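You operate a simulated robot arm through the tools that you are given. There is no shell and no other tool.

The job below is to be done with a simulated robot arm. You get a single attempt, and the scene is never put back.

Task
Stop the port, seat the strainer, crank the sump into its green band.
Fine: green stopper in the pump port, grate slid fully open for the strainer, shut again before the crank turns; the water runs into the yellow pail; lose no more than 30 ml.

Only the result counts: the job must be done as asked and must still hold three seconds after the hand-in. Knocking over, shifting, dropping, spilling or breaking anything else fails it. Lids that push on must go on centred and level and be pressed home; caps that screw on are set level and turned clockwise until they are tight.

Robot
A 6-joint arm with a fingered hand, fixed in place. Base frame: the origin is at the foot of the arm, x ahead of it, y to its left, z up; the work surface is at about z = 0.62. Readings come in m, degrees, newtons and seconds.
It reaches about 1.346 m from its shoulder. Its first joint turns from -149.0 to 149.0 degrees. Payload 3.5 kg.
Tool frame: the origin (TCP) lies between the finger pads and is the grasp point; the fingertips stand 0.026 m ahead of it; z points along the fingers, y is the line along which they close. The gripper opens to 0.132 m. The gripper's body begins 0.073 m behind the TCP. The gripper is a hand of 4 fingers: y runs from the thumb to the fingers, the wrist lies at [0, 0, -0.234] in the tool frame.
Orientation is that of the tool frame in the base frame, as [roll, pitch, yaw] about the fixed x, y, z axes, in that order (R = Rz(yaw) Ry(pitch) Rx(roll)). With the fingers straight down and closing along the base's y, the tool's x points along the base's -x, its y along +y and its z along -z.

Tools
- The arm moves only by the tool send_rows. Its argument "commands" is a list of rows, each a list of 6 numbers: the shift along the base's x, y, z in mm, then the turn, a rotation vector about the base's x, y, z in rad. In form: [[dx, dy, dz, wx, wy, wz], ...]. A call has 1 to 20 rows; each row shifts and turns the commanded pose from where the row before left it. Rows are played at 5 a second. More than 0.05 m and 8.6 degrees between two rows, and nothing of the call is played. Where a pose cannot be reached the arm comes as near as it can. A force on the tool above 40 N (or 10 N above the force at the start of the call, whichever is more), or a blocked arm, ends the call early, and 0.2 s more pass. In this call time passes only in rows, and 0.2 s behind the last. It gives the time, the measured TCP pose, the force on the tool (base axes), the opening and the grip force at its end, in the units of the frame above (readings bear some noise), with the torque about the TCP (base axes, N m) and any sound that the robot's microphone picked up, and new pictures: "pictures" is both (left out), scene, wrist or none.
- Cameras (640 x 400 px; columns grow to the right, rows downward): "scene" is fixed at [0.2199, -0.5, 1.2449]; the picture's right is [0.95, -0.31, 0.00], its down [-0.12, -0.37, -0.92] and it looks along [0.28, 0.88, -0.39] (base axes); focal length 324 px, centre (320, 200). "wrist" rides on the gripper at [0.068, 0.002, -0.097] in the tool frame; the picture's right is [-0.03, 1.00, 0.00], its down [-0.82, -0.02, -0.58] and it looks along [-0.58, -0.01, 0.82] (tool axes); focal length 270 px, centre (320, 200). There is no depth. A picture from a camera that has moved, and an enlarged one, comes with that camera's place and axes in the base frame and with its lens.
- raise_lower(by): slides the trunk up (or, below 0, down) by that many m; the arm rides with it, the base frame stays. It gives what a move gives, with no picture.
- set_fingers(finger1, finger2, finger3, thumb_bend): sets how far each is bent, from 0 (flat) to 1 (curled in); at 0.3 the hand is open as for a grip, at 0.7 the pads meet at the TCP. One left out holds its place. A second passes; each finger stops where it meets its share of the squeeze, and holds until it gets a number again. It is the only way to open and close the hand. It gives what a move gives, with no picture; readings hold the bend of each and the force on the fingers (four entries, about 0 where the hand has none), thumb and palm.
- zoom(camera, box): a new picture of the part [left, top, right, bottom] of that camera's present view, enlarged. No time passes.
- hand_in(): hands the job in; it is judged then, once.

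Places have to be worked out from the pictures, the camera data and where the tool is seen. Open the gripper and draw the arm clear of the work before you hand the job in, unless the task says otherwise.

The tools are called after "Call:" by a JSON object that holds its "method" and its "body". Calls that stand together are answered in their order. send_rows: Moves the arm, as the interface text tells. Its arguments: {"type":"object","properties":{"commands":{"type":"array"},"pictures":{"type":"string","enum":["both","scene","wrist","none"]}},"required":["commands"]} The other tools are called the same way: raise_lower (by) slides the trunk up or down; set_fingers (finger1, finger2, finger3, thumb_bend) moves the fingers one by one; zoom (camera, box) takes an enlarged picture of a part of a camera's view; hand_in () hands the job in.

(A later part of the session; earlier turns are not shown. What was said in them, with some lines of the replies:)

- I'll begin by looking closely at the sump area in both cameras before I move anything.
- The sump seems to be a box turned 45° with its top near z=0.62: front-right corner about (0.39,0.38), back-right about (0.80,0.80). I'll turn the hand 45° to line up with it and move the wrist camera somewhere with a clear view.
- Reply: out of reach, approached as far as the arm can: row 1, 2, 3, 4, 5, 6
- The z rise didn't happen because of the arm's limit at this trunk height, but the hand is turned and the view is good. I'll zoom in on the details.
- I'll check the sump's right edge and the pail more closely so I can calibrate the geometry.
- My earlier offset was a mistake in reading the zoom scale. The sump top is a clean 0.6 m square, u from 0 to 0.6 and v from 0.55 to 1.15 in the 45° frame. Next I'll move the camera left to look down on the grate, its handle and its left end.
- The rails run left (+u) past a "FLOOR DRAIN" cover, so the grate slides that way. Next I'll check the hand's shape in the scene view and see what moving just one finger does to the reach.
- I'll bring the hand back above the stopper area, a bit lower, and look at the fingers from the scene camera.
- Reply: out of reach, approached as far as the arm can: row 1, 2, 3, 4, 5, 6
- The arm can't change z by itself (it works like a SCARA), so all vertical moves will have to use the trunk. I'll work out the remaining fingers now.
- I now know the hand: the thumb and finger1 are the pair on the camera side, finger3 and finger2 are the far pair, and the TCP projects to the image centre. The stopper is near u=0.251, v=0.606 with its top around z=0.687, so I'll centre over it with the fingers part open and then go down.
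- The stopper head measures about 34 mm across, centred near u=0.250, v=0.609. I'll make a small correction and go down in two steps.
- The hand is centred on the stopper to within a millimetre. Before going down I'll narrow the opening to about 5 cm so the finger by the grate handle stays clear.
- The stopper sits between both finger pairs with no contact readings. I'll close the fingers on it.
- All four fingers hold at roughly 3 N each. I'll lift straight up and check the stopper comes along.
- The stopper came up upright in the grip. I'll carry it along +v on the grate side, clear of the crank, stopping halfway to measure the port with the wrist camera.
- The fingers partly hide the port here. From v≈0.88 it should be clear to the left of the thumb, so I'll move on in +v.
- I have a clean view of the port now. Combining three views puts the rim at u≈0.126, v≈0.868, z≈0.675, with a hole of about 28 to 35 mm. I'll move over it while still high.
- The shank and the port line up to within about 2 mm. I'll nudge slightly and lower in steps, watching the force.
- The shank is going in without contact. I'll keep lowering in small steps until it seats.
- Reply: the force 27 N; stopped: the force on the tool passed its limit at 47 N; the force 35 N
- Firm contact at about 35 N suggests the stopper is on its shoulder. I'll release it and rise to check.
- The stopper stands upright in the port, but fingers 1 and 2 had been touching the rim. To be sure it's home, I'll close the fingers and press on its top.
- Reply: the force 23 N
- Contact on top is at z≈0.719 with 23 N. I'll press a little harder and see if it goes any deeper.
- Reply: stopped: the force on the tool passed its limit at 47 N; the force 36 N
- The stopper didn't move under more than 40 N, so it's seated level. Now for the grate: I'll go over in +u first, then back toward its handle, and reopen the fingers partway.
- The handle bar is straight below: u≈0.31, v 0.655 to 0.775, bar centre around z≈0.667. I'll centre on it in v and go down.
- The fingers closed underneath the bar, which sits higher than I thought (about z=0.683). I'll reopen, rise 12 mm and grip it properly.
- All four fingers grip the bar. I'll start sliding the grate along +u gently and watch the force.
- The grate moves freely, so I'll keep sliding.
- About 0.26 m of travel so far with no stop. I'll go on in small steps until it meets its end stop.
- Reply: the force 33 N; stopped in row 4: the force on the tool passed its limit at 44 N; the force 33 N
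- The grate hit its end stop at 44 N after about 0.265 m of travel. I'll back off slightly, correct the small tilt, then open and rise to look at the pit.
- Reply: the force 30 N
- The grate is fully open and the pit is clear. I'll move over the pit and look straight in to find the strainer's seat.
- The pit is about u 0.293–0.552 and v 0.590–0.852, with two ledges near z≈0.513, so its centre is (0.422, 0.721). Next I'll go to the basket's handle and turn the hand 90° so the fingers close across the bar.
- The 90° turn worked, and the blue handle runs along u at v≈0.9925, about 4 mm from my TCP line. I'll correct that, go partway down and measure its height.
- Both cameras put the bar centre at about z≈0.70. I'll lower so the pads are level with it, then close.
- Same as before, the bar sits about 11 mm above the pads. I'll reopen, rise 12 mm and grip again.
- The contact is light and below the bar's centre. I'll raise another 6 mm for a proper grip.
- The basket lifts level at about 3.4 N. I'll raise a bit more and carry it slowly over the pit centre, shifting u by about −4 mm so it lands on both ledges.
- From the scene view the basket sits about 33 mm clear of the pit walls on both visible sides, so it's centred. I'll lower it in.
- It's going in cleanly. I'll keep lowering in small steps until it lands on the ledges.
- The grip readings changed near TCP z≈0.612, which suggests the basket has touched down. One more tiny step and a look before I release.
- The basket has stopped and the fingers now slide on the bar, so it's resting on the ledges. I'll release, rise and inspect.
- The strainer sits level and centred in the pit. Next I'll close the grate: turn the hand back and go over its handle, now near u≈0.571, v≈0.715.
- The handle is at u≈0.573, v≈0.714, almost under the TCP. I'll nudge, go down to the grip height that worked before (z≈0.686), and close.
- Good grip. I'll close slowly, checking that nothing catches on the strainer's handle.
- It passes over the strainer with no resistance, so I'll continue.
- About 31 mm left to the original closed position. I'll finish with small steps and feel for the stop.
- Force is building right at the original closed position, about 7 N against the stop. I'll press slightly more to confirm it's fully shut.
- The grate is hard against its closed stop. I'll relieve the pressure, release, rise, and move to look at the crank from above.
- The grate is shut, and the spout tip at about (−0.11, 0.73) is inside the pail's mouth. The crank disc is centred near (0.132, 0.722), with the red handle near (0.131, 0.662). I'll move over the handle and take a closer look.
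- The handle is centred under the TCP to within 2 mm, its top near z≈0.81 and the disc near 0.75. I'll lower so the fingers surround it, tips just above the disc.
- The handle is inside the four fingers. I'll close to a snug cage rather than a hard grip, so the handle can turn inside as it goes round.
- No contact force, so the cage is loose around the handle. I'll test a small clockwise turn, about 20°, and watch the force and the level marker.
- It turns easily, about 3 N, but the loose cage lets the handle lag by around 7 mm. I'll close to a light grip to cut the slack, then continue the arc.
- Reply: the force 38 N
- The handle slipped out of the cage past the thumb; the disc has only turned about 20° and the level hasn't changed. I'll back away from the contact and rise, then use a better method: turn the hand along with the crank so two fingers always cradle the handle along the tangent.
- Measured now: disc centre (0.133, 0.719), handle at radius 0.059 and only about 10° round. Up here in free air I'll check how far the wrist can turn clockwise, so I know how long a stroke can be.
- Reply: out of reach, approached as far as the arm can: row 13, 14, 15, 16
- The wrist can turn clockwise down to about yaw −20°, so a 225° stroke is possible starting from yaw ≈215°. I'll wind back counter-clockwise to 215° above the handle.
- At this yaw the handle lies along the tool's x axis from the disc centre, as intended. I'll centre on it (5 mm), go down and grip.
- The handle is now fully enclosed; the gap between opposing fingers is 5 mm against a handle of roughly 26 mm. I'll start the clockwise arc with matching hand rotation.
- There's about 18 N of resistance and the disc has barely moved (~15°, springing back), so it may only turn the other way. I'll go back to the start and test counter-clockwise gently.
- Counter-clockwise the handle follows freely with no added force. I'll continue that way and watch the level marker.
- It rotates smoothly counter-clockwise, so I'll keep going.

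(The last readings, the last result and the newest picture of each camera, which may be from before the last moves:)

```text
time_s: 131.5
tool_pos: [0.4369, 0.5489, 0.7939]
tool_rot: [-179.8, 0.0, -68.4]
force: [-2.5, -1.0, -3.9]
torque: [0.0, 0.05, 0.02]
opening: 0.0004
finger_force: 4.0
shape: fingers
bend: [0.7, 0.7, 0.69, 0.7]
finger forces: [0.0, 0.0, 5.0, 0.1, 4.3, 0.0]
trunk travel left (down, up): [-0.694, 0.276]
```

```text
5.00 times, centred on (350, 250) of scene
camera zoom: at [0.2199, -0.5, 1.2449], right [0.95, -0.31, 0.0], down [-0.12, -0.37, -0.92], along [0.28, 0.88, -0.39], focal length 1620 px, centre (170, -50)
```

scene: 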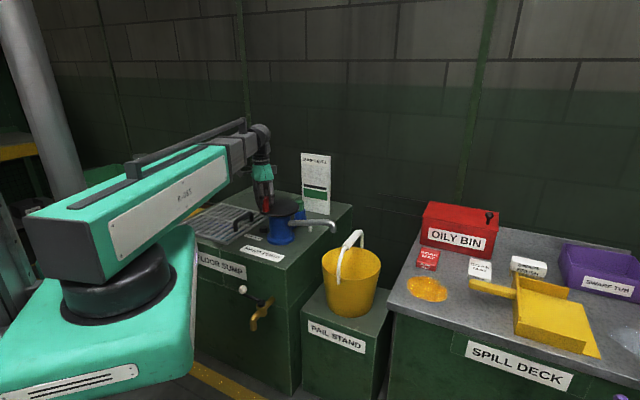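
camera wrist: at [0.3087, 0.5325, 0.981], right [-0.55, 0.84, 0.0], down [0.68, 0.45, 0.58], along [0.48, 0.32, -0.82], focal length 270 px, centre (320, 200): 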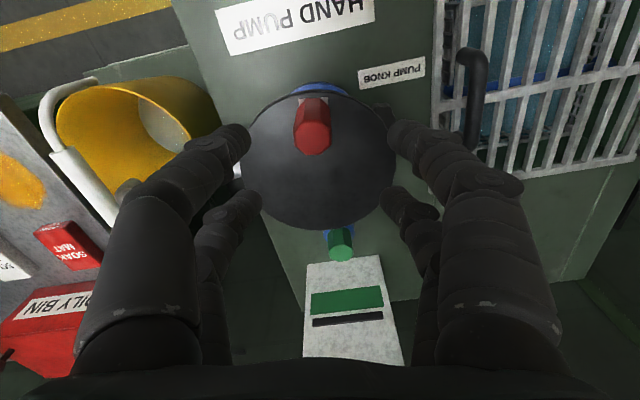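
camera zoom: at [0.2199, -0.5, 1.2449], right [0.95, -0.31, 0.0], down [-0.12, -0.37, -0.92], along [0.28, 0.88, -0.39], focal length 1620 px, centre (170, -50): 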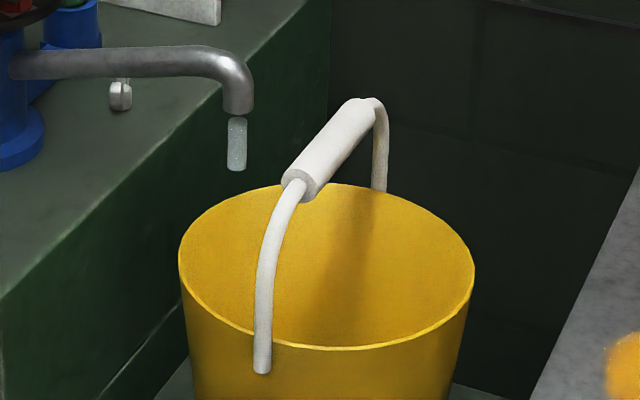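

Water is now coming out of the spout, falling inside the pail's rim, so counter-clockwise is the pumping direction. The marker has barely moved, so several turns will be needed. I'll try turning with a fixed hand orientation, since the handle is fully caged and the load is light.

Call:
{"method": "send_rows", "body": {"commands": [[8.57, 5.36, 0, 0, 0, 0], [7.51, 6.76, 0, 0, 0, 0], [6.22, 7.97, 0, 0, 0, 0], [4.75, 8.93, 0, 0, 0, 0]], "pictures": "none"}}

Call:
{"method": "zoom", "body": {"camera": "wrist", "box": [160, 50, 480, 250]}}

Call:
{"method": "zoom", "body": {"camera": "scene", "box": [220, 150, 348, 230]}}

Call:
{"method": "zoom", "body": {"camera": "scene", "box": [310, 210, 390, 290]}}

```text
time_s: 132.5
tool_pos: [0.4647, 0.5768, 0.7946]
tool_rot: [-179.9, 0.0, -68.5]
force: [6.2, -4.6, 3.0]
torque: [-0.12, -0.16, -0.04]
opening: 0.0035
finger_force: 4.4
shape: fingers
bend: [0.7, 0.7, 0.69, 0.7]
finger forces: [0.2, 0.0, 0.9, 0.0, 7.3, 0.0]
trunk travel left (down, up): [-0.694, 0.276]
```

```text
2.00 times, centred on (320, 150) of wrist
camera zoom: at [0.488, 0.5131, 0.8922], right [-0.94, -0.34, 0.0], down [-0.28, 0.77, 0.58], along [-0.2, 0.54, -0.82], focal length 541 px, centre (320, 300)
```

zoom: 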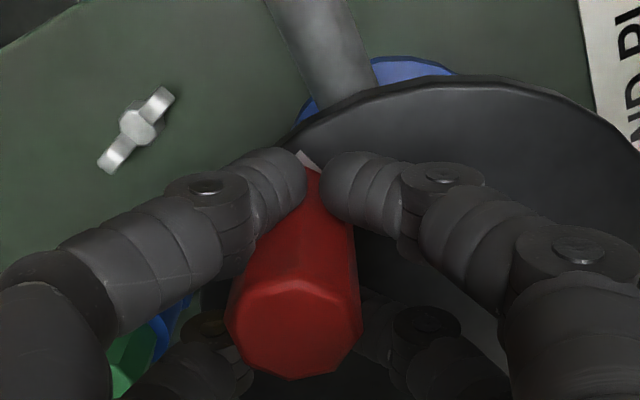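

```text
5.00 times, centred on (284, 190) of scene
camera zoom: at [0.2199, -0.5, 1.2449], right [0.95, -0.31, 0.0], down [-0.12, -0.37, -0.92], along [0.28, 0.88, -0.39], focal length 1620 px, centre (500, 250)
```

zoom: 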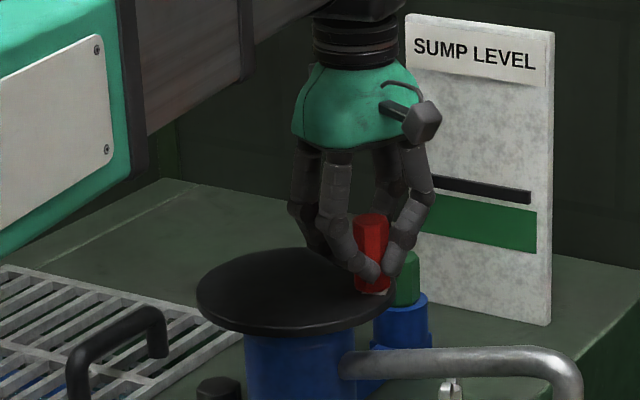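

```text
5.00 times, centred on (350, 250) of scene
camera zoom: at [0.2199, -0.5, 1.2449], right [0.95, -0.31, 0.0], down [-0.12, -0.37, -0.92], along [0.28, 0.88, -0.39], focal length 1620 px, centre (170, -50)
```

zoom: 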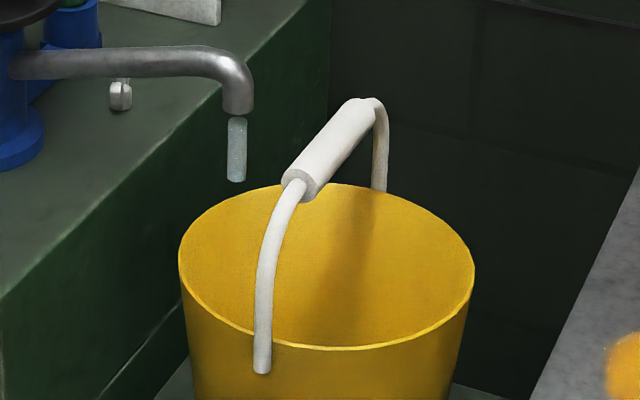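

The fixed-orientation cage works: about 8 N, mostly radial, with water running. I'll add 2 mm of radius and continue the circle.

Call:
{"method": "send_rows", "body": {"commands": [[5.15, 8.92, 0, 0, 0, 0], [1.61, 10.15, 0, 0, 0, 0], [-0.18, 10.28, 0, 0, 0, 0], [-1.96, 10.09, 0, 0, 0, 0], [-3.68, 9.6, 0, 0, 0, 0], [-5.29, 8.81, 0, 0, 0, 0]], "pictures": "none"}}

Call:
{"method": "zoom", "body": {"camera": "wrist", "box": [160, 50, 480, 250]}}

Call:
{"method": "zoom", "body": {"camera": "scene", "box": [220, 150, 348, 230]}}

```text
time_s: 133.9
tool_pos: [0.4609, 0.6331, 0.7939]
tool_rot: [-179.9, 0.0, -68.4]
force: [1.6, -0.3, 0.8]
torque: [-0.01, -0.06, -0.02]
opening: 0.0026
finger_force: 2.1
shape: fingers
bend: [0.7, 0.7, 0.7, 0.7]
finger forces: [0.1, 0.0, 1.7, 0.0, 3.4, 0.1]
trunk travel left (down, up): [-0.694, 0.276]
```

```text
2.00 times, centred on (320, 150) of wrist
camera zoom: at [0.4847, 0.5706, 0.892], right [-0.94, -0.34, 0.0], down [-0.28, 0.77, 0.58], along [-0.2, 0.54, -0.82], focal length 541 px, centre (320, 300)
```

zoom: 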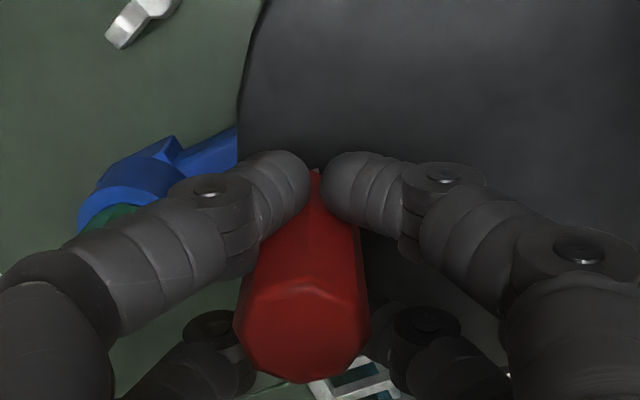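

```text
5.00 times, centred on (284, 190) of scene
camera zoom: at [0.2199, -0.5, 1.2449], right [0.95, -0.31, 0.0], down [-0.12, -0.37, -0.92], along [0.28, 0.88, -0.39], focal length 1620 px, centre (500, 250)
```

zoom: 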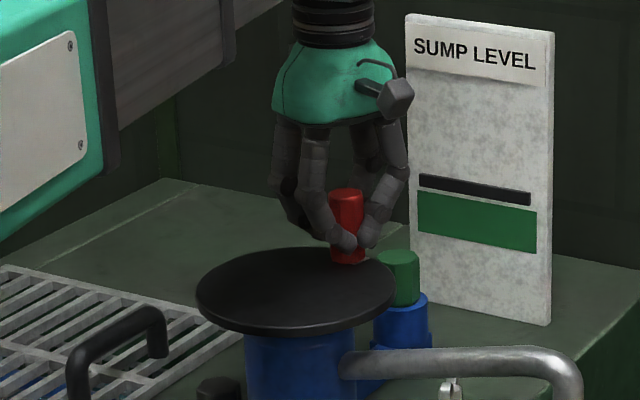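

Forces are low and the marker is starting to drop, about 3 px at 5× after roughly 165°. That suggests around 4 turns in total, so I'll go on.

Call:
{"method": "send_rows", "body": {"commands": [[-6.74, 7.76, 0, 0, 0, 0], [-7.99, 6.47, 0, 0, 0, 0], [-8.99, 4.98, 0, 0, 0, 0], [-9.72, 3.35, 0, 0, 0, 0], [-10.15, 1.61, 0, 0, 0, 0], [-10.28, -0.18, 0, 0, 0, 0], [-10.09, -1.96, 0, 0, 0, 0], [-9.6, -3.68, 0, 0, 0, 0], [-8.81, -5.29, 0, 0, 0, 0]], "pictures": "none"}}

Call:
{"method": "zoom", "body": {"camera": "wrist", "box": [160, 50, 480, 250]}}

Call:
{"method": "zoom", "body": {"camera": "scene", "box": [220, 150, 348, 230]}}

Call:
{"method": "zoom", "body": {"camera": "scene", "box": [310, 210, 390, 290]}}

```text
time_s: 135.9
tool_pos: [0.3775, 0.6477, 0.7953]
tool_rot: [-180.0, 0.0, -68.5]
force: [4.7, -4.5, 2.2]
torque: [-0.1, -0.14, -0.03]
opening: 0.0036
finger_force: 4.0
shape: fingers
bend: [0.7, 0.7, 0.69, 0.69]
finger forces: [0.2, 0.1, 0.7, 0.1, 6.5, 0.0]
trunk travel left (down, up): [-0.694, 0.276]
```

```text
2.00 times, centred on (320, 150) of wrist
camera zoom: at [0.4012, 0.584, 0.8921], right [-0.94, -0.34, 0.0], down [-0.28, 0.77, 0.58], along [-0.2, 0.54, -0.82], focal length 541 px, centre (320, 300)
```

zoom: 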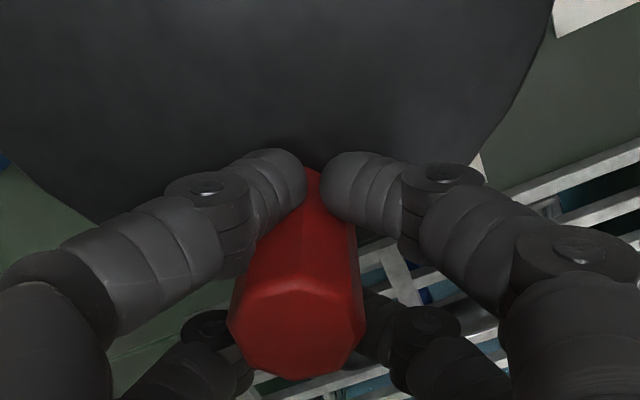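

```text
5.00 times, centred on (284, 190) of scene
camera zoom: at [0.2199, -0.5, 1.2449], right [0.95, -0.31, 0.0], down [-0.12, -0.37, -0.92], along [0.28, 0.88, -0.39], focal length 1620 px, centre (500, 250)
```

zoom: 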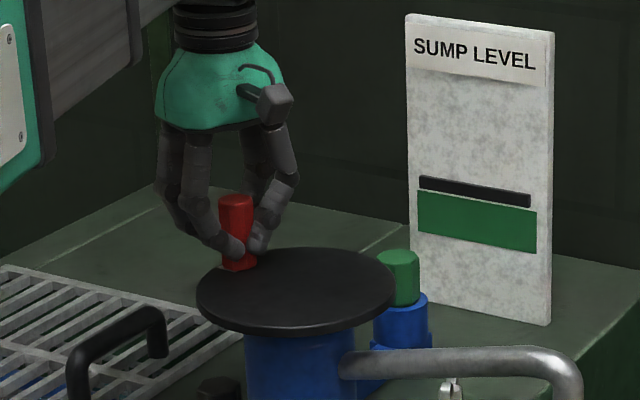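

```text
5.00 times, centred on (350, 250) of scene
camera zoom: at [0.2199, -0.5, 1.2449], right [0.95, -0.31, 0.0], down [-0.12, -0.37, -0.92], along [0.28, 0.88, -0.39], focal length 1620 px, centre (170, -50)
```

zoom: 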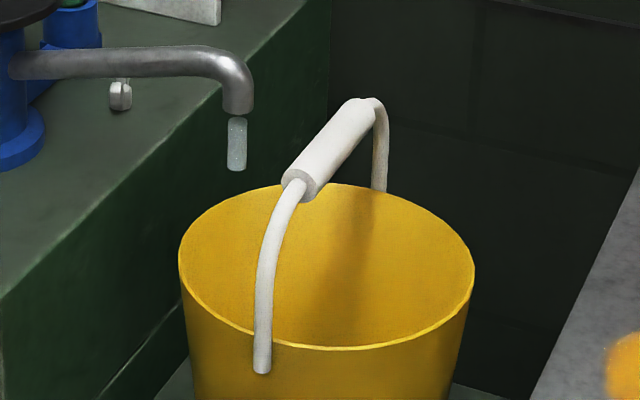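

Everything is steady, so I'll continue with longer runs.

Call:
{"method": "send_rows", "body": {"commands": [[-7.76, -6.74, 0, 0, 0, 0], [-6.47, -7.99, 0, 0, 0, 0], [-4.98, -8.99, 0, 0, 0, 0], [-3.35, -9.72, 0, 0, 0, 0], [-1.61, -10.15, 0, 0, 0, 0], [0.18, -10.28, 0, 0, 0, 0], [1.96, -10.09, 0, 0, 0, 0], [3.68, -9.6, 0, 0, 0, 0], [5.29, -8.81, 0, 0, 0, 0], [6.74, -7.76, 0, 0, 0, 0]], "pictures": "none"}}

Call:
{"method": "zoom", "body": {"camera": "wrist", "box": [160, 50, 480, 250]}}

Call:
{"method": "zoom", "body": {"camera": "scene", "box": [220, 150, 348, 230]}}

```text
time_s: 138.1
tool_pos: [0.3712, 0.5591, 0.7959]
tool_rot: [-180.0, 0.0, -68.4]
force: [1.5, 3.5, 1.1]
torque: [0.07, -0.08, 0.01]
opening: 0.0024
finger_force: 3.7
shape: fingers
bend: [0.7, 0.7, 0.69, 0.7]
finger forces: [0.0, 0.0, 5.3, 0.0, 2.6, 0.0]
trunk travel left (down, up): [-0.694, 0.276]
```

```text
2.00 times, centred on (320, 150) of wrist
camera zoom: at [0.3953, 0.495, 0.8918], right [-0.94, -0.34, 0.0], down [-0.28, 0.77, 0.58], along [-0.2, 0.54, -0.82], focal length 541 px, centre (320, 300)
```

zoom: 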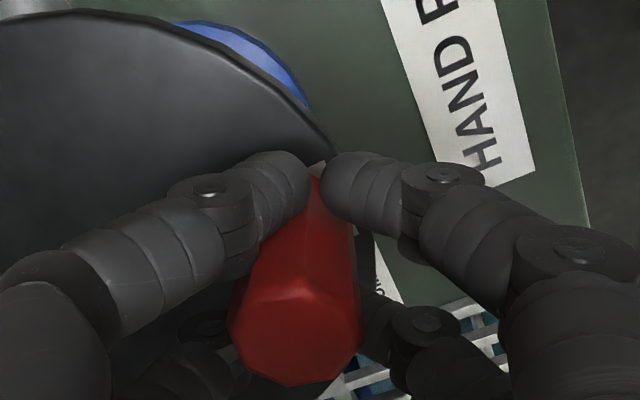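

```text
5.00 times, centred on (284, 190) of scene
camera zoom: at [0.2199, -0.5, 1.2449], right [0.95, -0.31, 0.0], down [-0.12, -0.37, -0.92], along [0.28, 0.88, -0.39], focal length 1620 px, centre (500, 250)
```

zoom: 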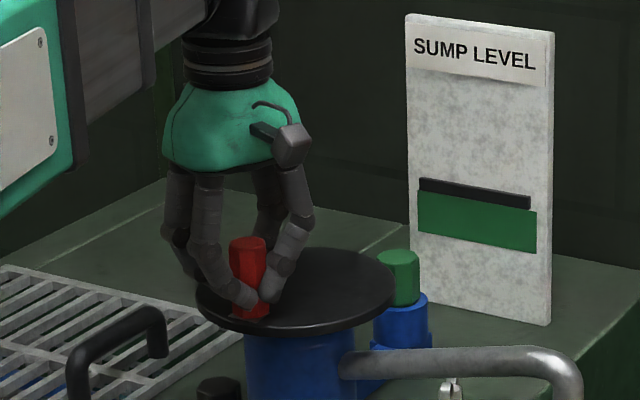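

About 7 px per turn, so roughly 3.5 more turns to the middle of the band. I'll crank in half-turn calls and keep checking.

Call:
{"method": "send_rows", "body": {"commands": [[7.99, -6.47, 0, 0, 0, 0], [8.99, -4.98, 0, 0, 0, 0], [9.72, -3.35, 0, 0, 0, 0], [10.15, -1.61, 0, 0, 0, 0], [10.28, 0.18, 0, 0, 0, 0], [10.09, 1.96, 0, 0, 0, 0], [9.6, 3.68, 0, 0, 0, 0], [8.81, 5.29, 0, 0, 0, 0], [7.76, 6.74, 0, 0, 0, 0], [6.47, 7.99, 0, 0, 0, 0], [4.98, 8.99, 0, 0, 0, 0], [3.35, 9.72, 0, 0, 0, 0], [1.61, 10.15, 0, 0, 0, 0], [-0.18, 10.28, 0, 0, 0, 0], [-1.96, 10.09, 0, 0, 0, 0], [-3.68, 9.6, 0, 0, 0, 0], [-5.29, 8.81, 0, 0, 0, 0], [-6.74, 7.76, 0, 0, 0, 0]], "pictures": "none"}}

Call:
{"method": "zoom", "body": {"camera": "wrist", "box": [160, 50, 480, 250]}}

Call:
{"method": "zoom", "body": {"camera": "scene", "box": [220, 150, 348, 230]}}

```text
time_s: 141.9
tool_pos: [0.4537, 0.6436, 0.7938]
tool_rot: [-179.9, -0.1, -68.3]
force: [2.7, 1.3, 0.8]
torque: [0.03, -0.07, 0.0]
opening: 0.0036
finger_force: 2.9
shape: fingers
bend: [0.7, 0.7, 0.69, 0.69]
finger forces: [0.0, 0.0, 2.2, 0.1, 2.7, 0.0]
trunk travel left (down, up): [-0.694, 0.276]
```

```text
2.00 times, centred on (320, 150) of wrist
camera zoom: at [0.4772, 0.5793, 0.8919], right [-0.94, -0.34, 0.0], down [-0.28, 0.77, 0.58], along [-0.2, 0.54, -0.82], focal length 541 px, centre (320, 300)
```

zoom: 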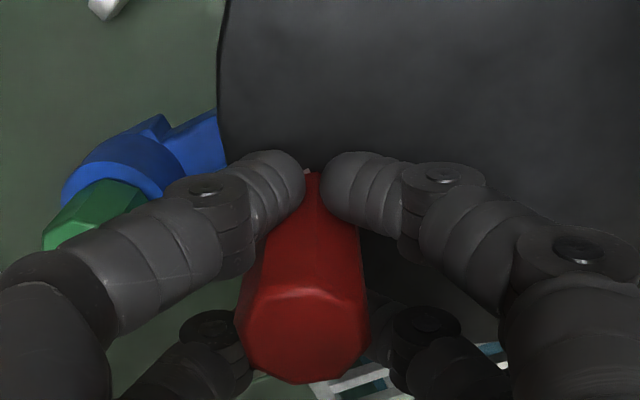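

```text
5.00 times, centred on (284, 190) of scene
camera zoom: at [0.2199, -0.5, 1.2449], right [0.95, -0.31, 0.0], down [-0.12, -0.37, -0.92], along [0.28, 0.88, -0.39], focal length 1620 px, centre (500, 250)
```

zoom: 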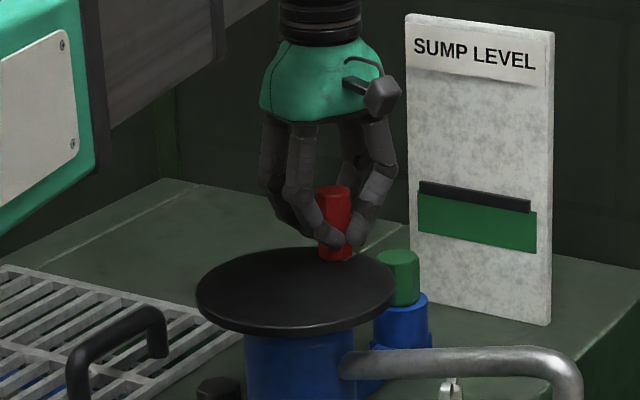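

Steady again, and the marker is now overlapping the top of the band. Next half turn.

Call:
{"method": "send_rows", "body": {"commands": [[-7.99, 6.47, 0, 0, 0, 0], [-8.99, 4.98, 0, 0, 0, 0], [-9.72, 3.35, 0, 0, 0, 0], [-10.15, 1.61, 0, 0, 0, 0], [-10.28, -0.18, 0, 0, 0, 0], [-10.09, -1.96, 0, 0, 0, 0], [-9.6, -3.68, 0, 0, 0, 0], [-8.81, -5.29, 0, 0, 0, 0], [-7.76, -6.74, 0, 0, 0, 0], [-6.47, -7.99, 0, 0, 0, 0], [-4.98, -8.99, 0, 0, 0, 0], [-3.35, -9.72, 0, 0, 0, 0], [-1.61, -10.15, 0, 0, 0, 0], [0.18, -10.28, 0, 0, 0, 0], [1.96, -10.09, 0, 0, 0, 0], [3.68, -9.6, 0, 0, 0, 0], [5.29, -8.81, 0, 0, 0, 0], [6.74, -7.76, 0, 0, 0, 0]], "pictures": "none"}}

Call:
{"method": "zoom", "body": {"camera": "scene", "box": [220, 150, 348, 230]}}

Call:
{"method": "zoom", "body": {"camera": "scene", "box": [310, 210, 390, 290]}}

Call:
{"method": "zoom", "body": {"camera": "wrist", "box": [0, 0, 640, 400]}}

```text
time_s: 145.7
tool_pos: [0.3708, 0.5589, 0.7952]
tool_rot: [-179.9, 0.1, -68.3]
force: [2.2, 5.0, 1.3]
torque: [0.08, -0.04, 0.03]
opening: 0.004
finger_force: 5.4
shape: fingers
bend: [0.7, 0.7, 0.68, 0.69]
finger forces: [0.0, 0.0, 6.5, 0.0, 2.7, 0.1]
trunk travel left (down, up): [-0.694, 0.276]
```

```text
5.00 times, centred on (284, 190) of scene
camera zoom: at [0.2199, -0.5, 1.2449], right [0.95, -0.31, 0.0], down [-0.12, -0.37, -0.92], along [0.28, 0.88, -0.39], focal length 1620 px, centre (500, 250)
```

zoom: 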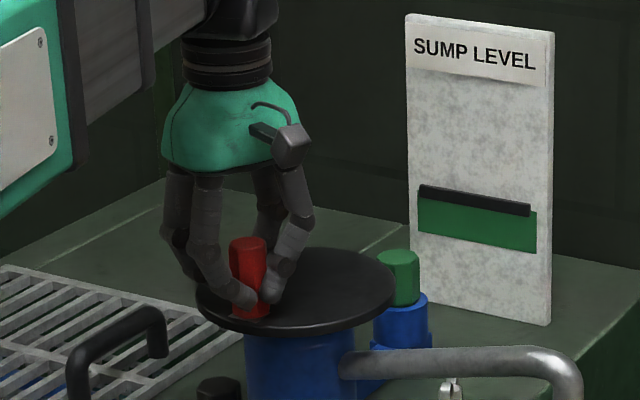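

```text
5.00 times, centred on (350, 250) of scene
camera zoom: at [0.2199, -0.5, 1.2449], right [0.95, -0.31, 0.0], down [-0.12, -0.37, -0.92], along [0.28, 0.88, -0.39], focal length 1620 px, centre (170, -50)
```

zoom: 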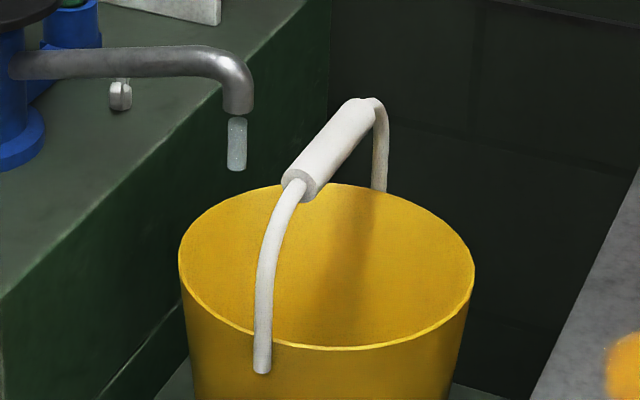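

```text
1.00 times, centred on (320, 200) of wrist (not enlarged: the box is as wide or as high as the picture)
camera zoom: at [0.3947, 0.4945, 0.8917], right [-0.94, -0.34, 0.0], down [-0.28, 0.77, 0.58], along [-0.2, 0.54, -0.82], focal length 270 px, centre (320, 200)
```

zoom: 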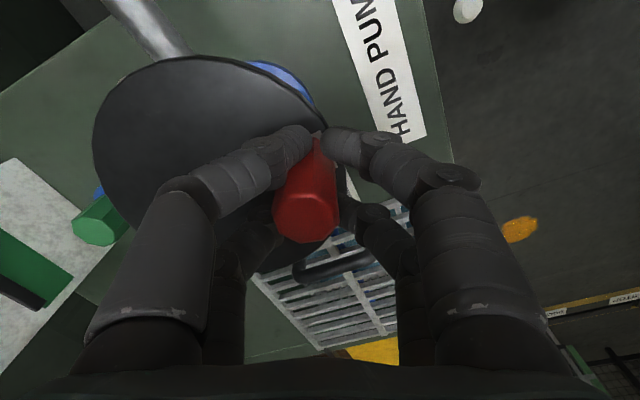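

The marker is about half into the band. I'll continue with half A then half B.

Call:
{"method": "send_rows", "body": {"commands": [[7.99, -6.47, 0, 0, 0, 0], [8.99, -4.98, 0, 0, 0, 0], [9.72, -3.35, 0, 0, 0, 0], [10.15, -1.61, 0, 0, 0, 0], [10.28, 0.18, 0, 0, 0, 0], [10.09, 1.96, 0, 0, 0, 0], [9.6, 3.68, 0, 0, 0, 0], [8.81, 5.29, 0, 0, 0, 0], [7.76, 6.74, 0, 0, 0, 0], [6.47, 7.99, 0, 0, 0, 0], [4.98, 8.99, 0, 0, 0, 0], [3.35, 9.72, 0, 0, 0, 0], [1.61, 10.15, 0, 0, 0, 0], [-0.18, 10.28, 0, 0, 0, 0], [-1.96, 10.09, 0, 0, 0, 0], [-3.68, 9.6, 0, 0, 0, 0], [-5.29, 8.81, 0, 0, 0, 0], [-6.74, 7.76, 0, 0, 0, 0]], "pictures": "none"}}

Call:
{"method": "send_rows", "body": {"commands": [[-7.99, 6.47, 0, 0, 0, 0], [-8.99, 4.98, 0, 0, 0, 0], [-9.72, 3.35, 0, 0, 0, 0], [-10.15, 1.61, 0, 0, 0, 0], [-10.28, -0.18, 0, 0, 0, 0], [-10.09, -1.96, 0, 0, 0, 0], [-9.6, -3.68, 0, 0, 0, 0], [-8.81, -5.29, 0, 0, 0, 0], [-7.76, -6.74, 0, 0, 0, 0], [-6.47, -7.99, 0, 0, 0, 0], [-4.98, -8.99, 0, 0, 0, 0], [-3.35, -9.72, 0, 0, 0, 0], [-1.61, -10.15, 0, 0, 0, 0], [0.18, -10.28, 0, 0, 0, 0], [1.96, -10.09, 0, 0, 0, 0], [3.68, -9.6, 0, 0, 0, 0], [5.29, -8.81, 0, 0, 0, 0], [6.74, -7.76, 0, 0, 0, 0]], "pictures": "none"}}

Call:
{"method": "zoom", "body": {"camera": "scene", "box": [220, 150, 348, 230]}}

Call:
{"method": "zoom", "body": {"camera": "wrist", "box": [160, 50, 480, 250]}}

Call:
{"method": "zoom", "body": {"camera": "scene", "box": [160, 220, 400, 370]}}

```text
time_s: 149.5
tool_pos: [0.4541, 0.6425, 0.7956]
tool_rot: [-180.0, 0.0, -68.5]
force: [2.7, 0.5, 0.4]
torque: [-0.01, -0.05, 0.02]
opening: 0.0036
finger_force: 2.3
shape: fingers
bend: [0.7, 0.7, 0.69, 0.69]
finger forces: [0.0, 0.0, 1.9, 0.0, 2.6, 0.0]
trunk travel left (down, up): [-0.694, 0.276]
```

```text
time_s: 153.3
tool_pos: [0.371, 0.5591, 0.7942]
tool_rot: [-179.8, 0.1, -68.4]
force: [1.0, 2.5, -1.0]
torque: [0.07, 0.02, 0.01]
opening: 0.0026
finger_force: 4.9
shape: fingers
bend: [0.7, 0.7, 0.69, 0.7]
finger forces: [0.0, 0.0, 5.7, 0.0, 3.7, 0.0]
trunk travel left (down, up): [-0.694, 0.276]
```

```text
5.00 times, centred on (284, 190) of scene
camera zoom: at [0.2199, -0.5, 1.2449], right [0.95, -0.31, 0.0], down [-0.12, -0.37, -0.92], along [0.28, 0.88, -0.39], focal length 1620 px, centre (500, 250)
```

zoom: 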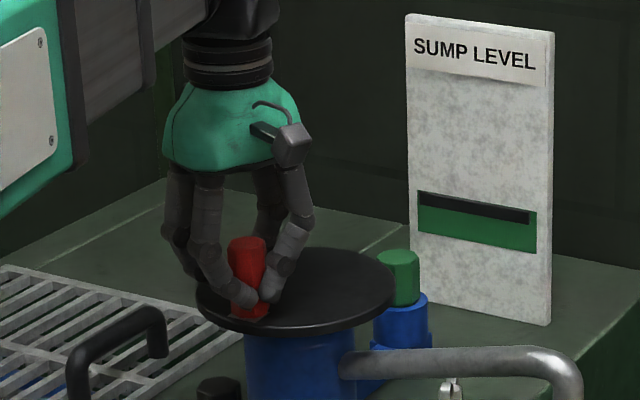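

```text
2.00 times, centred on (320, 150) of wrist
camera zoom: at [0.3956, 0.4956, 0.8918], right [-0.94, -0.34, 0.0], down [-0.28, 0.77, 0.58], along [-0.2, 0.54, -0.82], focal length 541 px, centre (320, 300)
```

zoom: 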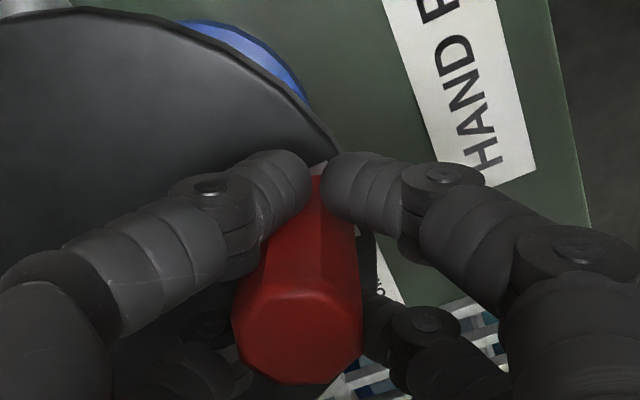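

```text
2.67 times, centred on (280, 295) of scene
camera zoom: at [0.2199, -0.5, 1.2449], right [0.95, -0.31, 0.0], down [-0.12, -0.37, -0.92], along [0.28, 0.88, -0.39], focal length 864 px, centre (427, -53)
```

zoom: 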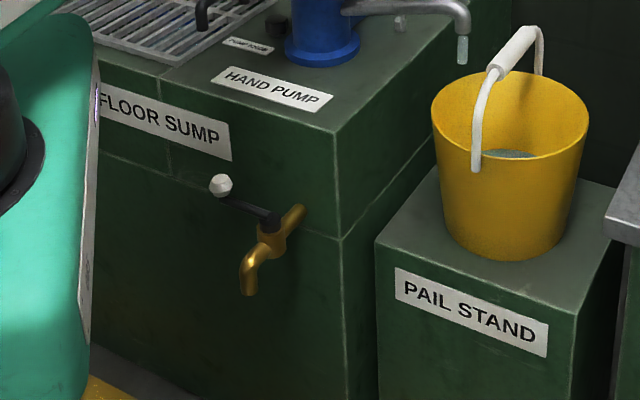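

No spills: the water is collecting in the pail at a low level, and the marker is now inside the top of the band. Checking it closely.

Call:
{"method": "zoom", "body": {"camera": "scene", "box": [300, 178, 332, 198]}}

Call:
{"method": "zoom", "body": {"camera": "scene", "box": [310, 220, 390, 270]}}

```text
16.00 times, centred on (316, 188) of scene
camera zoom: at [0.2199, -0.5, 1.2449], right [0.95, -0.31, 0.0], down [-0.12, -0.37, -0.92], along [0.28, 0.88, -0.39], focal length 5183 px, centre (384, 392)
```

zoom: 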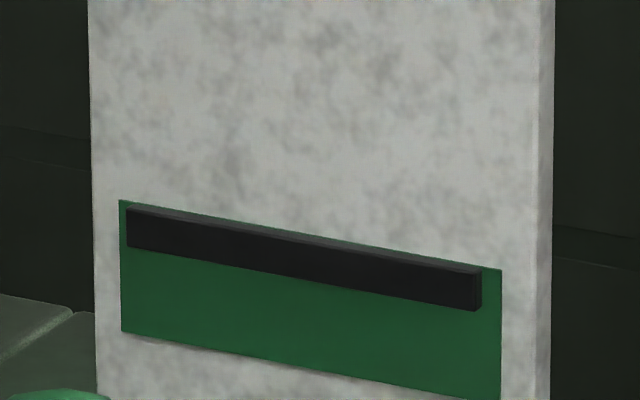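

```text
8.00 times, centred on (350, 245) of scene
camera zoom: at [0.2199, -0.5, 1.2449], right [0.95, -0.31, 0.0], down [-0.12, -0.37, -0.92], along [0.28, 0.88, -0.39], focal length 2592 px, centre (80, -160)
```

zoom: 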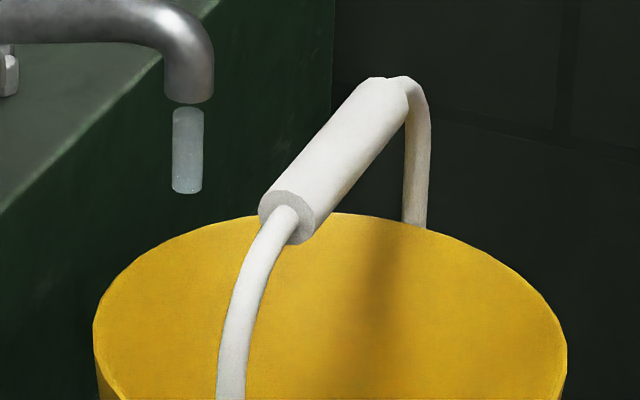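

The marker is fully inside the band but near its top. I'll do another turn and a half or so to bring it to the middle.

Call:
{"method": "send_rows", "body": {"commands": [[7.99, -6.47, 0, 0, 0, 0], [8.99, -4.98, 0, 0, 0, 0], [9.72, -3.35, 0, 0, 0, 0], [10.15, -1.61, 0, 0, 0, 0], [10.28, 0.18, 0, 0, 0, 0], [10.09, 1.96, 0, 0, 0, 0], [9.6, 3.68, 0, 0, 0, 0], [8.81, 5.29, 0, 0, 0, 0], [7.76, 6.74, 0, 0, 0, 0], [6.47, 7.99, 0, 0, 0, 0], [4.98, 8.99, 0, 0, 0, 0], [3.35, 9.72, 0, 0, 0, 0], [1.61, 10.15, 0, 0, 0, 0], [-0.18, 10.28, 0, 0, 0, 0], [-1.96, 10.09, 0, 0, 0, 0], [-3.68, 9.6, 0, 0, 0, 0], [-5.29, 8.81, 0, 0, 0, 0], [-6.74, 7.76, 0, 0, 0, 0]], "pictures": "none"}}

Call:
{"method": "send_rows", "body": {"commands": [[-7.99, 6.47, 0, 0, 0, 0], [-8.99, 4.98, 0, 0, 0, 0], [-9.72, 3.35, 0, 0, 0, 0], [-10.15, 1.61, 0, 0, 0, 0], [-10.28, -0.18, 0, 0, 0, 0], [-10.09, -1.96, 0, 0, 0, 0], [-9.6, -3.68, 0, 0, 0, 0], [-8.81, -5.29, 0, 0, 0, 0], [-7.76, -6.74, 0, 0, 0, 0], [-6.47, -7.99, 0, 0, 0, 0], [-4.98, -8.99, 0, 0, 0, 0], [-3.35, -9.72, 0, 0, 0, 0], [-1.61, -10.15, 0, 0, 0, 0], [0.18, -10.28, 0, 0, 0, 0], [1.96, -10.09, 0, 0, 0, 0], [3.68, -9.6, 0, 0, 0, 0], [5.29, -8.81, 0, 0, 0, 0], [6.74, -7.76, 0, 0, 0, 0]], "pictures": "none"}}

Call:
{"method": "zoom", "body": {"camera": "scene", "box": [300, 178, 332, 198]}}

Call:
{"method": "zoom", "body": {"camera": "scene", "box": [160, 150, 400, 300]}}

```text
time_s: 157.1
tool_pos: [0.4531, 0.6435, 0.7956]
tool_rot: [179.9, -0.1, -68.3]
force: [1.9, 0.6, 0.8]
torque: [0.02, -0.03, 0.02]
opening: 0.0032
finger_force: 2.8
shape: fingers
bend: [0.7, 0.7, 0.69, 0.69]
finger forces: [0.1, 0.0, 2.2, 0.0, 2.9, 0.1]
trunk travel left (down, up): [-0.694, 0.276]
```

```text
time_s: 160.9
tool_pos: [0.3714, 0.5586, 0.7948]
tool_rot: [-179.8, 0.0, -68.4]
force: [2.8, 5.3, 1.8]
torque: [0.11, -0.04, 0.05]
opening: 0.0039
finger_force: 4.6
shape: fingers
bend: [0.7, 0.7, 0.69, 0.69]
finger forces: [0.0, 0.1, 6.8, 0.1, 2.9, 0.1]
trunk travel left (down, up): [-0.694, 0.276]
```

```text
16.00 times, centred on (316, 188) of scene
camera zoom: at [0.2199, -0.5, 1.2449], right [0.95, -0.31, 0.0], down [-0.12, -0.37, -0.92], along [0.28, 0.88, -0.39], focal length 5183 px, centre (384, 392)
```

zoom: 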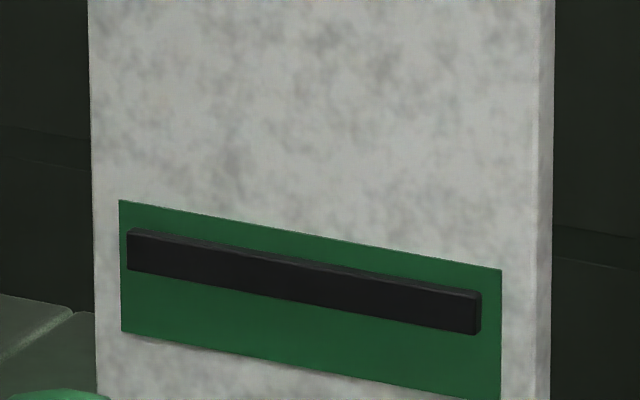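

```text
2.67 times, centred on (280, 225) of scene
camera zoom: at [0.2199, -0.5, 1.2449], right [0.95, -0.31, 0.0], down [-0.12, -0.37, -0.92], along [0.28, 0.88, -0.39], focal length 864 px, centre (427, 133)
```

zoom: 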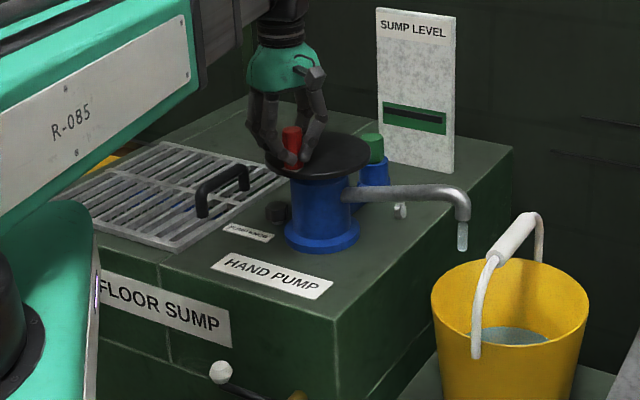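

The marker centre is a little above mid-band. One more half turn plus a bit should put it in the middle.

Call:
{"method": "send_rows", "body": {"commands": [[7.99, -6.47, 0, 0, 0, 0], [8.99, -4.98, 0, 0, 0, 0], [9.72, -3.35, 0, 0, 0, 0], [10.15, -1.61, 0, 0, 0, 0], [10.28, 0.18, 0, 0, 0, 0], [10.09, 1.96, 0, 0, 0, 0], [9.6, 3.68, 0, 0, 0, 0], [8.81, 5.29, 0, 0, 0, 0], [7.76, 6.74, 0, 0, 0, 0], [6.47, 7.99, 0, 0, 0, 0], [4.98, 8.99, 0, 0, 0, 0], [3.35, 9.72, 0, 0, 0, 0], [1.61, 10.15, 0, 0, 0, 0], [-0.18, 10.28, 0, 0, 0, 0], [-1.96, 10.09, 0, 0, 0, 0], [-3.68, 9.6, 0, 0, 0, 0], [-5.29, 8.81, 0, 0, 0, 0], [-6.74, 7.76, 0, 0, 0, 0]], "pictures": "none"}}

Call:
{"method": "zoom", "body": {"camera": "scene", "box": [300, 178, 332, 198]}}

Call:
{"method": "zoom", "body": {"camera": "wrist", "box": [160, 50, 480, 250]}}

```text
time_s: 164.7
tool_pos: [0.4535, 0.6433, 0.7948]
tool_rot: [-179.9, 0.0, -68.5]
force: [2.9, 1.2, 0.2]
torque: [0.01, -0.07, 0.03]
opening: 0.0035
finger_force: 2.5
shape: fingers
bend: [0.7, 0.7, 0.69, 0.69]
finger forces: [0.1, 0.1, 2.0, 0.0, 2.5, 0.0]
trunk travel left (down, up): [-0.694, 0.276]
```

```text
16.00 times, centred on (316, 188) of scene
camera zoom: at [0.2199, -0.5, 1.2449], right [0.95, -0.31, 0.0], down [-0.12, -0.37, -0.92], along [0.28, 0.88, -0.39], focal length 5183 px, centre (384, 392)
```

zoom: 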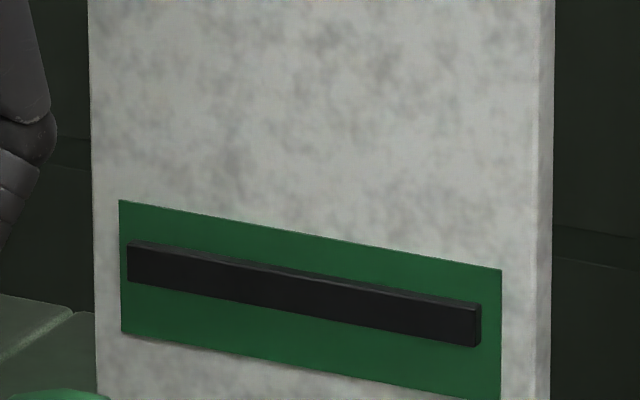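

```text
2.00 times, centred on (320, 150) of wrist
camera zoom: at [0.4769, 0.5796, 0.8919], right [-0.94, -0.34, 0.0], down [-0.28, 0.77, 0.58], along [-0.2, 0.54, -0.82], focal length 541 px, centre (320, 300)
```

zoom: 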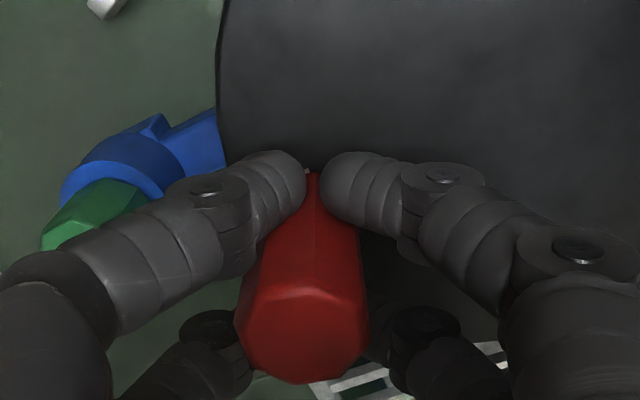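

The marker is centred in the green band, so I'll stop cranking here. I'll open the fingers, rise straight up and check that the level holds.

Call:
{"method": "set_fingers", "body": {"finger1": 0.5, "finger2": 0.5, "finger3": 0.5, "thumb_bend": 0.5}}

Call:
{"method": "raise_lower", "body": {"by": 0.2}}

Call:
{"method": "zoom", "body": {"camera": "scene", "box": [300, 178, 332, 198]}}

Call:
{"method": "zoom", "body": {"camera": "scene", "box": [160, 150, 400, 300]}}

Call:
{"method": "zoom", "body": {"camera": "wrist", "box": [0, 0, 640, 400]}}

```text
time_s: 165.7
tool_pos: [0.453, 0.6441, 0.7944]
tool_rot: [-179.9, 0.0, -68.4]
force: [0.8, -0.5, -1.3]
torque: [-0.01, -0.01, -0.01]
opening: 0.0652
finger_force: 0.2
shape: fingers
bend: [0.5, 0.5, 0.5, 0.5]
finger forces: [0.1, 0.0, 0.0, 0.0, 0.1, 0.0]
trunk travel left (down, up): [-0.694, 0.276]
```

```text
time_s: 167.9
tool_pos: [0.4527, 0.6425, 0.9943]
tool_rot: [-179.9, 0.0, -68.3]
force: [-0.4, -0.9, 0.1]
torque: [-0.02, 0.01, -0.04]
opening: 0.0655
finger_force: 0.1
shape: fingers
bend: [0.5, 0.5, 0.5, 0.5]
finger forces: [0.0, 0.0, 0.0, 0.1, 0.0, 0.0]
trunk travel left (down, up): [-0.894, 0.076]
```

```text
16.00 times, centred on (316, 188) of scene
camera zoom: at [0.2199, -0.5, 1.2449], right [0.95, -0.31, 0.0], down [-0.12, -0.37, -0.92], along [0.28, 0.88, -0.39], focal length 5183 px, centre (384, 392)
```

zoom: 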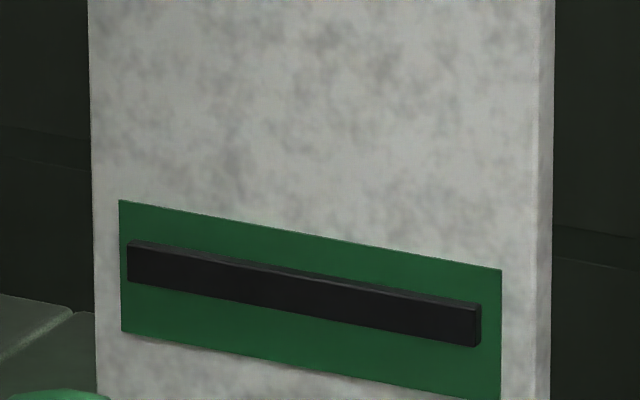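

```text
2.67 times, centred on (280, 225) of scene
camera zoom: at [0.2199, -0.5, 1.2449], right [0.95, -0.31, 0.0], down [-0.12, -0.37, -0.92], along [0.28, 0.88, -0.39], focal length 864 px, centre (427, 133)
```

zoom: 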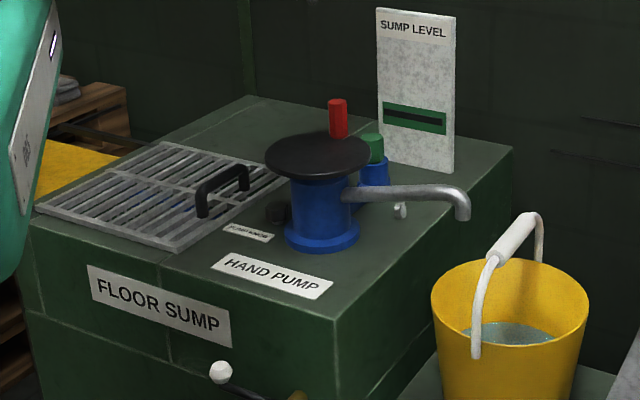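

```text
1.00 times, centred on (320, 200) of wrist (not enlarged: the box is as wide or as high as the picture)
camera zoom: at [0.4771, 0.5793, 1.0919], right [-0.94, -0.34, 0.0], down [-0.28, 0.77, 0.58], along [-0.2, 0.54, -0.82], focal length 270 px, centre (320, 200)
```

zoom: 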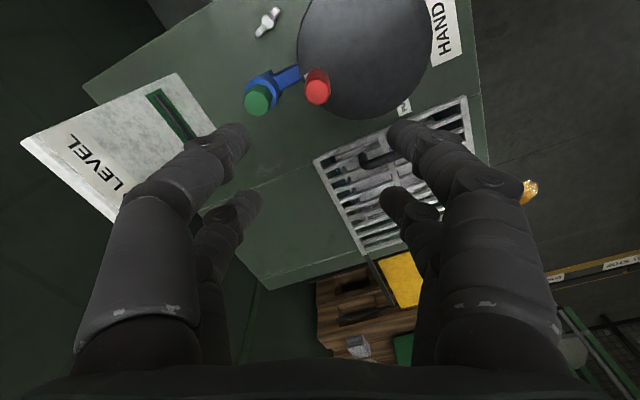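

The level is steady, the flow has stopped and nothing is spilled. I'll draw the arm back clear of the work and take a final look.

Call:
{"method": "raise_lower", "body": {"by": 0.06}}

Call:
{"method": "send_rows", "body": {"commands": [[-30, -10, 0, 0, 0, 0], [-30, -10, 0, 0, 0, 0], [-30, -10, 0, 0, 0, 0], [-30, -10, 0, 0, 0, 0], [-30, -10, 0, 0, 0, 0], [-30, -10, 0, 0, 0, 0]], "pictures": "both"}}

Call:
{"method": "zoom", "body": {"camera": "scene", "box": [160, 150, 400, 300]}}

Call:
{"method": "zoom", "body": {"camera": "scene", "box": [300, 178, 332, 198]}}

Call:
{"method": "zoom", "body": {"camera": "scene", "box": [180, 180, 276, 240]}}

```text
time_s: 168.9
tool_pos: [0.4535, 0.6429, 1.0546]
tool_rot: [-179.9, 0.0, -68.5]
force: [0.3, 0.3, 0.2]
torque: [-0.01, 0.0, 0.0]
opening: 0.0652
finger_force: 0.0
shape: fingers
bend: [0.5, 0.5, 0.5, 0.5]
finger forces: [0.0, 0.0, 0.0, 0.1, 0.1, 0.0]
trunk travel left (down, up): [-0.954, 0.016]
```

```text
time_s: 170.3
tool_pos: [0.2731, 0.5819, 1.055]
tool_rot: [-180.0, 0.0, -68.4]
force: [-0.1, -0.5, -0.7]
torque: [0.0, -0.03, 0.0]
opening: 0.0652
finger_force: 0.1
shape: fingers
bend: [0.5, 0.5, 0.5, 0.5]
finger forces: [0.0, 0.0, 0.0, 0.0, 0.0, 0.0]
trunk travel left (down, up): [-0.954, 0.016]
camera wrist: at [0.2967, 0.5185, 1.152], right [-0.94, -0.34, 0.0], down [-0.28, 0.77, 0.58], along [-0.2, 0.54, -0.82], focal length 270 px, centre (320, 200)
```

scene: 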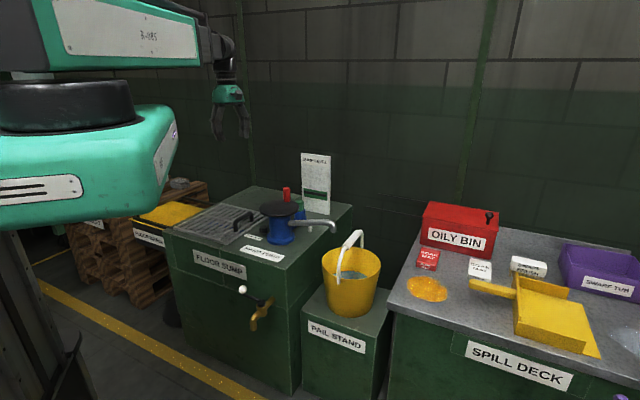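
wrist: 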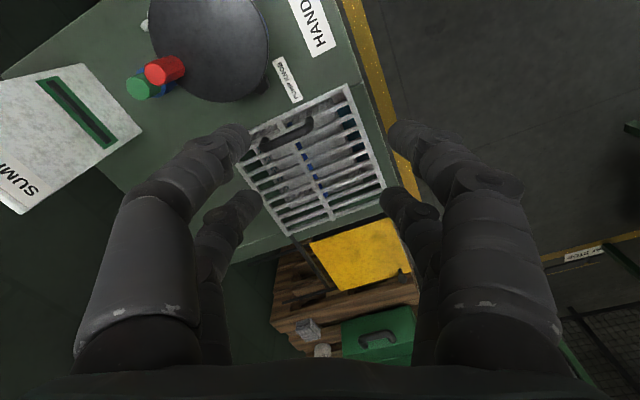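

```text
2.67 times, centred on (280, 225) of scene
camera zoom: at [0.2199, -0.5, 1.2449], right [0.95, -0.31, 0.0], down [-0.12, -0.37, -0.92], along [0.28, 0.88, -0.39], focal length 864 px, centre (427, 133)
```

zoom: 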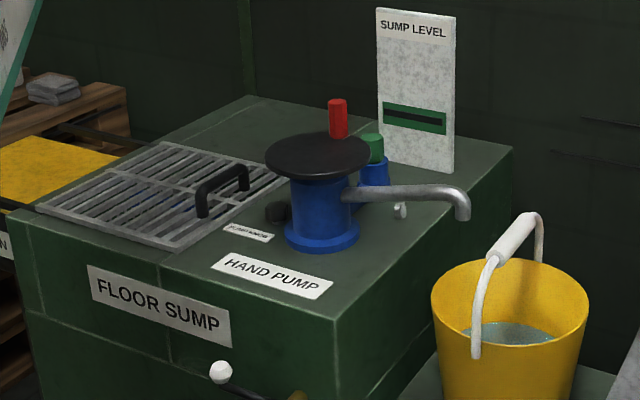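

```text
16.00 times, centred on (316, 188) of scene
camera zoom: at [0.2199, -0.5, 1.2449], right [0.95, -0.31, 0.0], down [-0.12, -0.37, -0.92], along [0.28, 0.88, -0.39], focal length 5183 px, centre (384, 392)
```

zoom: 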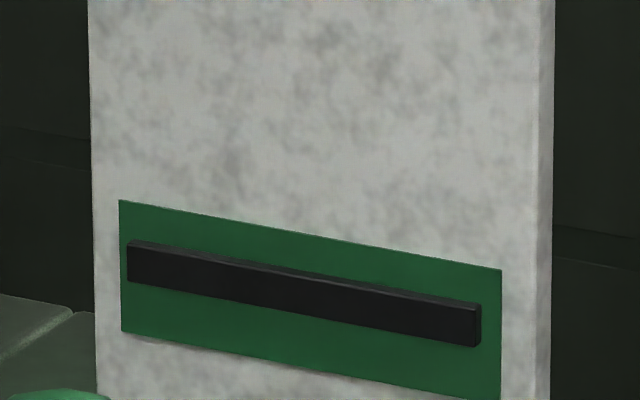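

```text
6.67 times, centred on (228, 210) of scene
camera zoom: at [0.2199, -0.5, 1.2449], right [0.95, -0.31, 0.0], down [-0.12, -0.37, -0.92], along [0.28, 0.88, -0.39], focal length 2160 px, centre (933, 133)
```

zoom: 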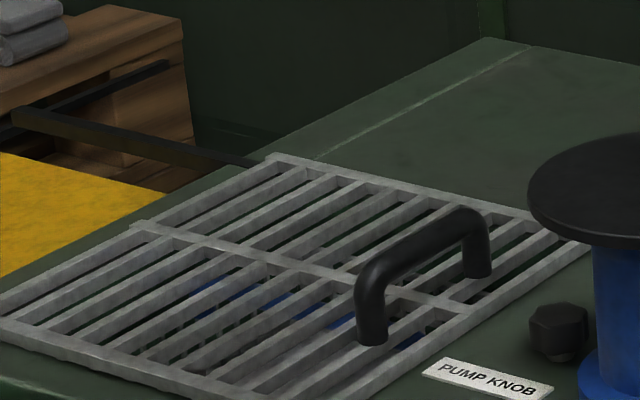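

Everything checks out. The green stopper is in the port, the strainer sits under the shut grate, the marker is steady mid-band, the water is in the pail, and the hand is open with the arm drawn clear. I'm handing the job in.

Call:
{"method": "hand_in", "body": {}}

```text
The job is handed in.
```

The job is handed in. At my last check the level was steady and I saw no water outside the pail, but I haven't seen the judge's verdict.

- **Stopper:** the green stopper is in the pump port. It stands level and didn't move when pressed with more than 40 N.
- **Strainer:** I slid the grate fully open to its stop and set the strainer level on the two ledges. I then shut the grate hard against its closed stop before touching the crank.
- **Crank:** counter-clockwise is the pumping direction. I first tried clockwise; the disc resisted and moved only about 15–20°, and no water came out. During that test the handle slipped out of the fingers once, but nothing was damaged or shifted.
- **Level:** about 4.5 turns put the marker in the middle of the green band. It held there, and the flow stopped when I stopped cranking.
- **Water:** it ran into the yellow pail, which is well short of full.

The hand is open and the arm is drawn back clear of the work.
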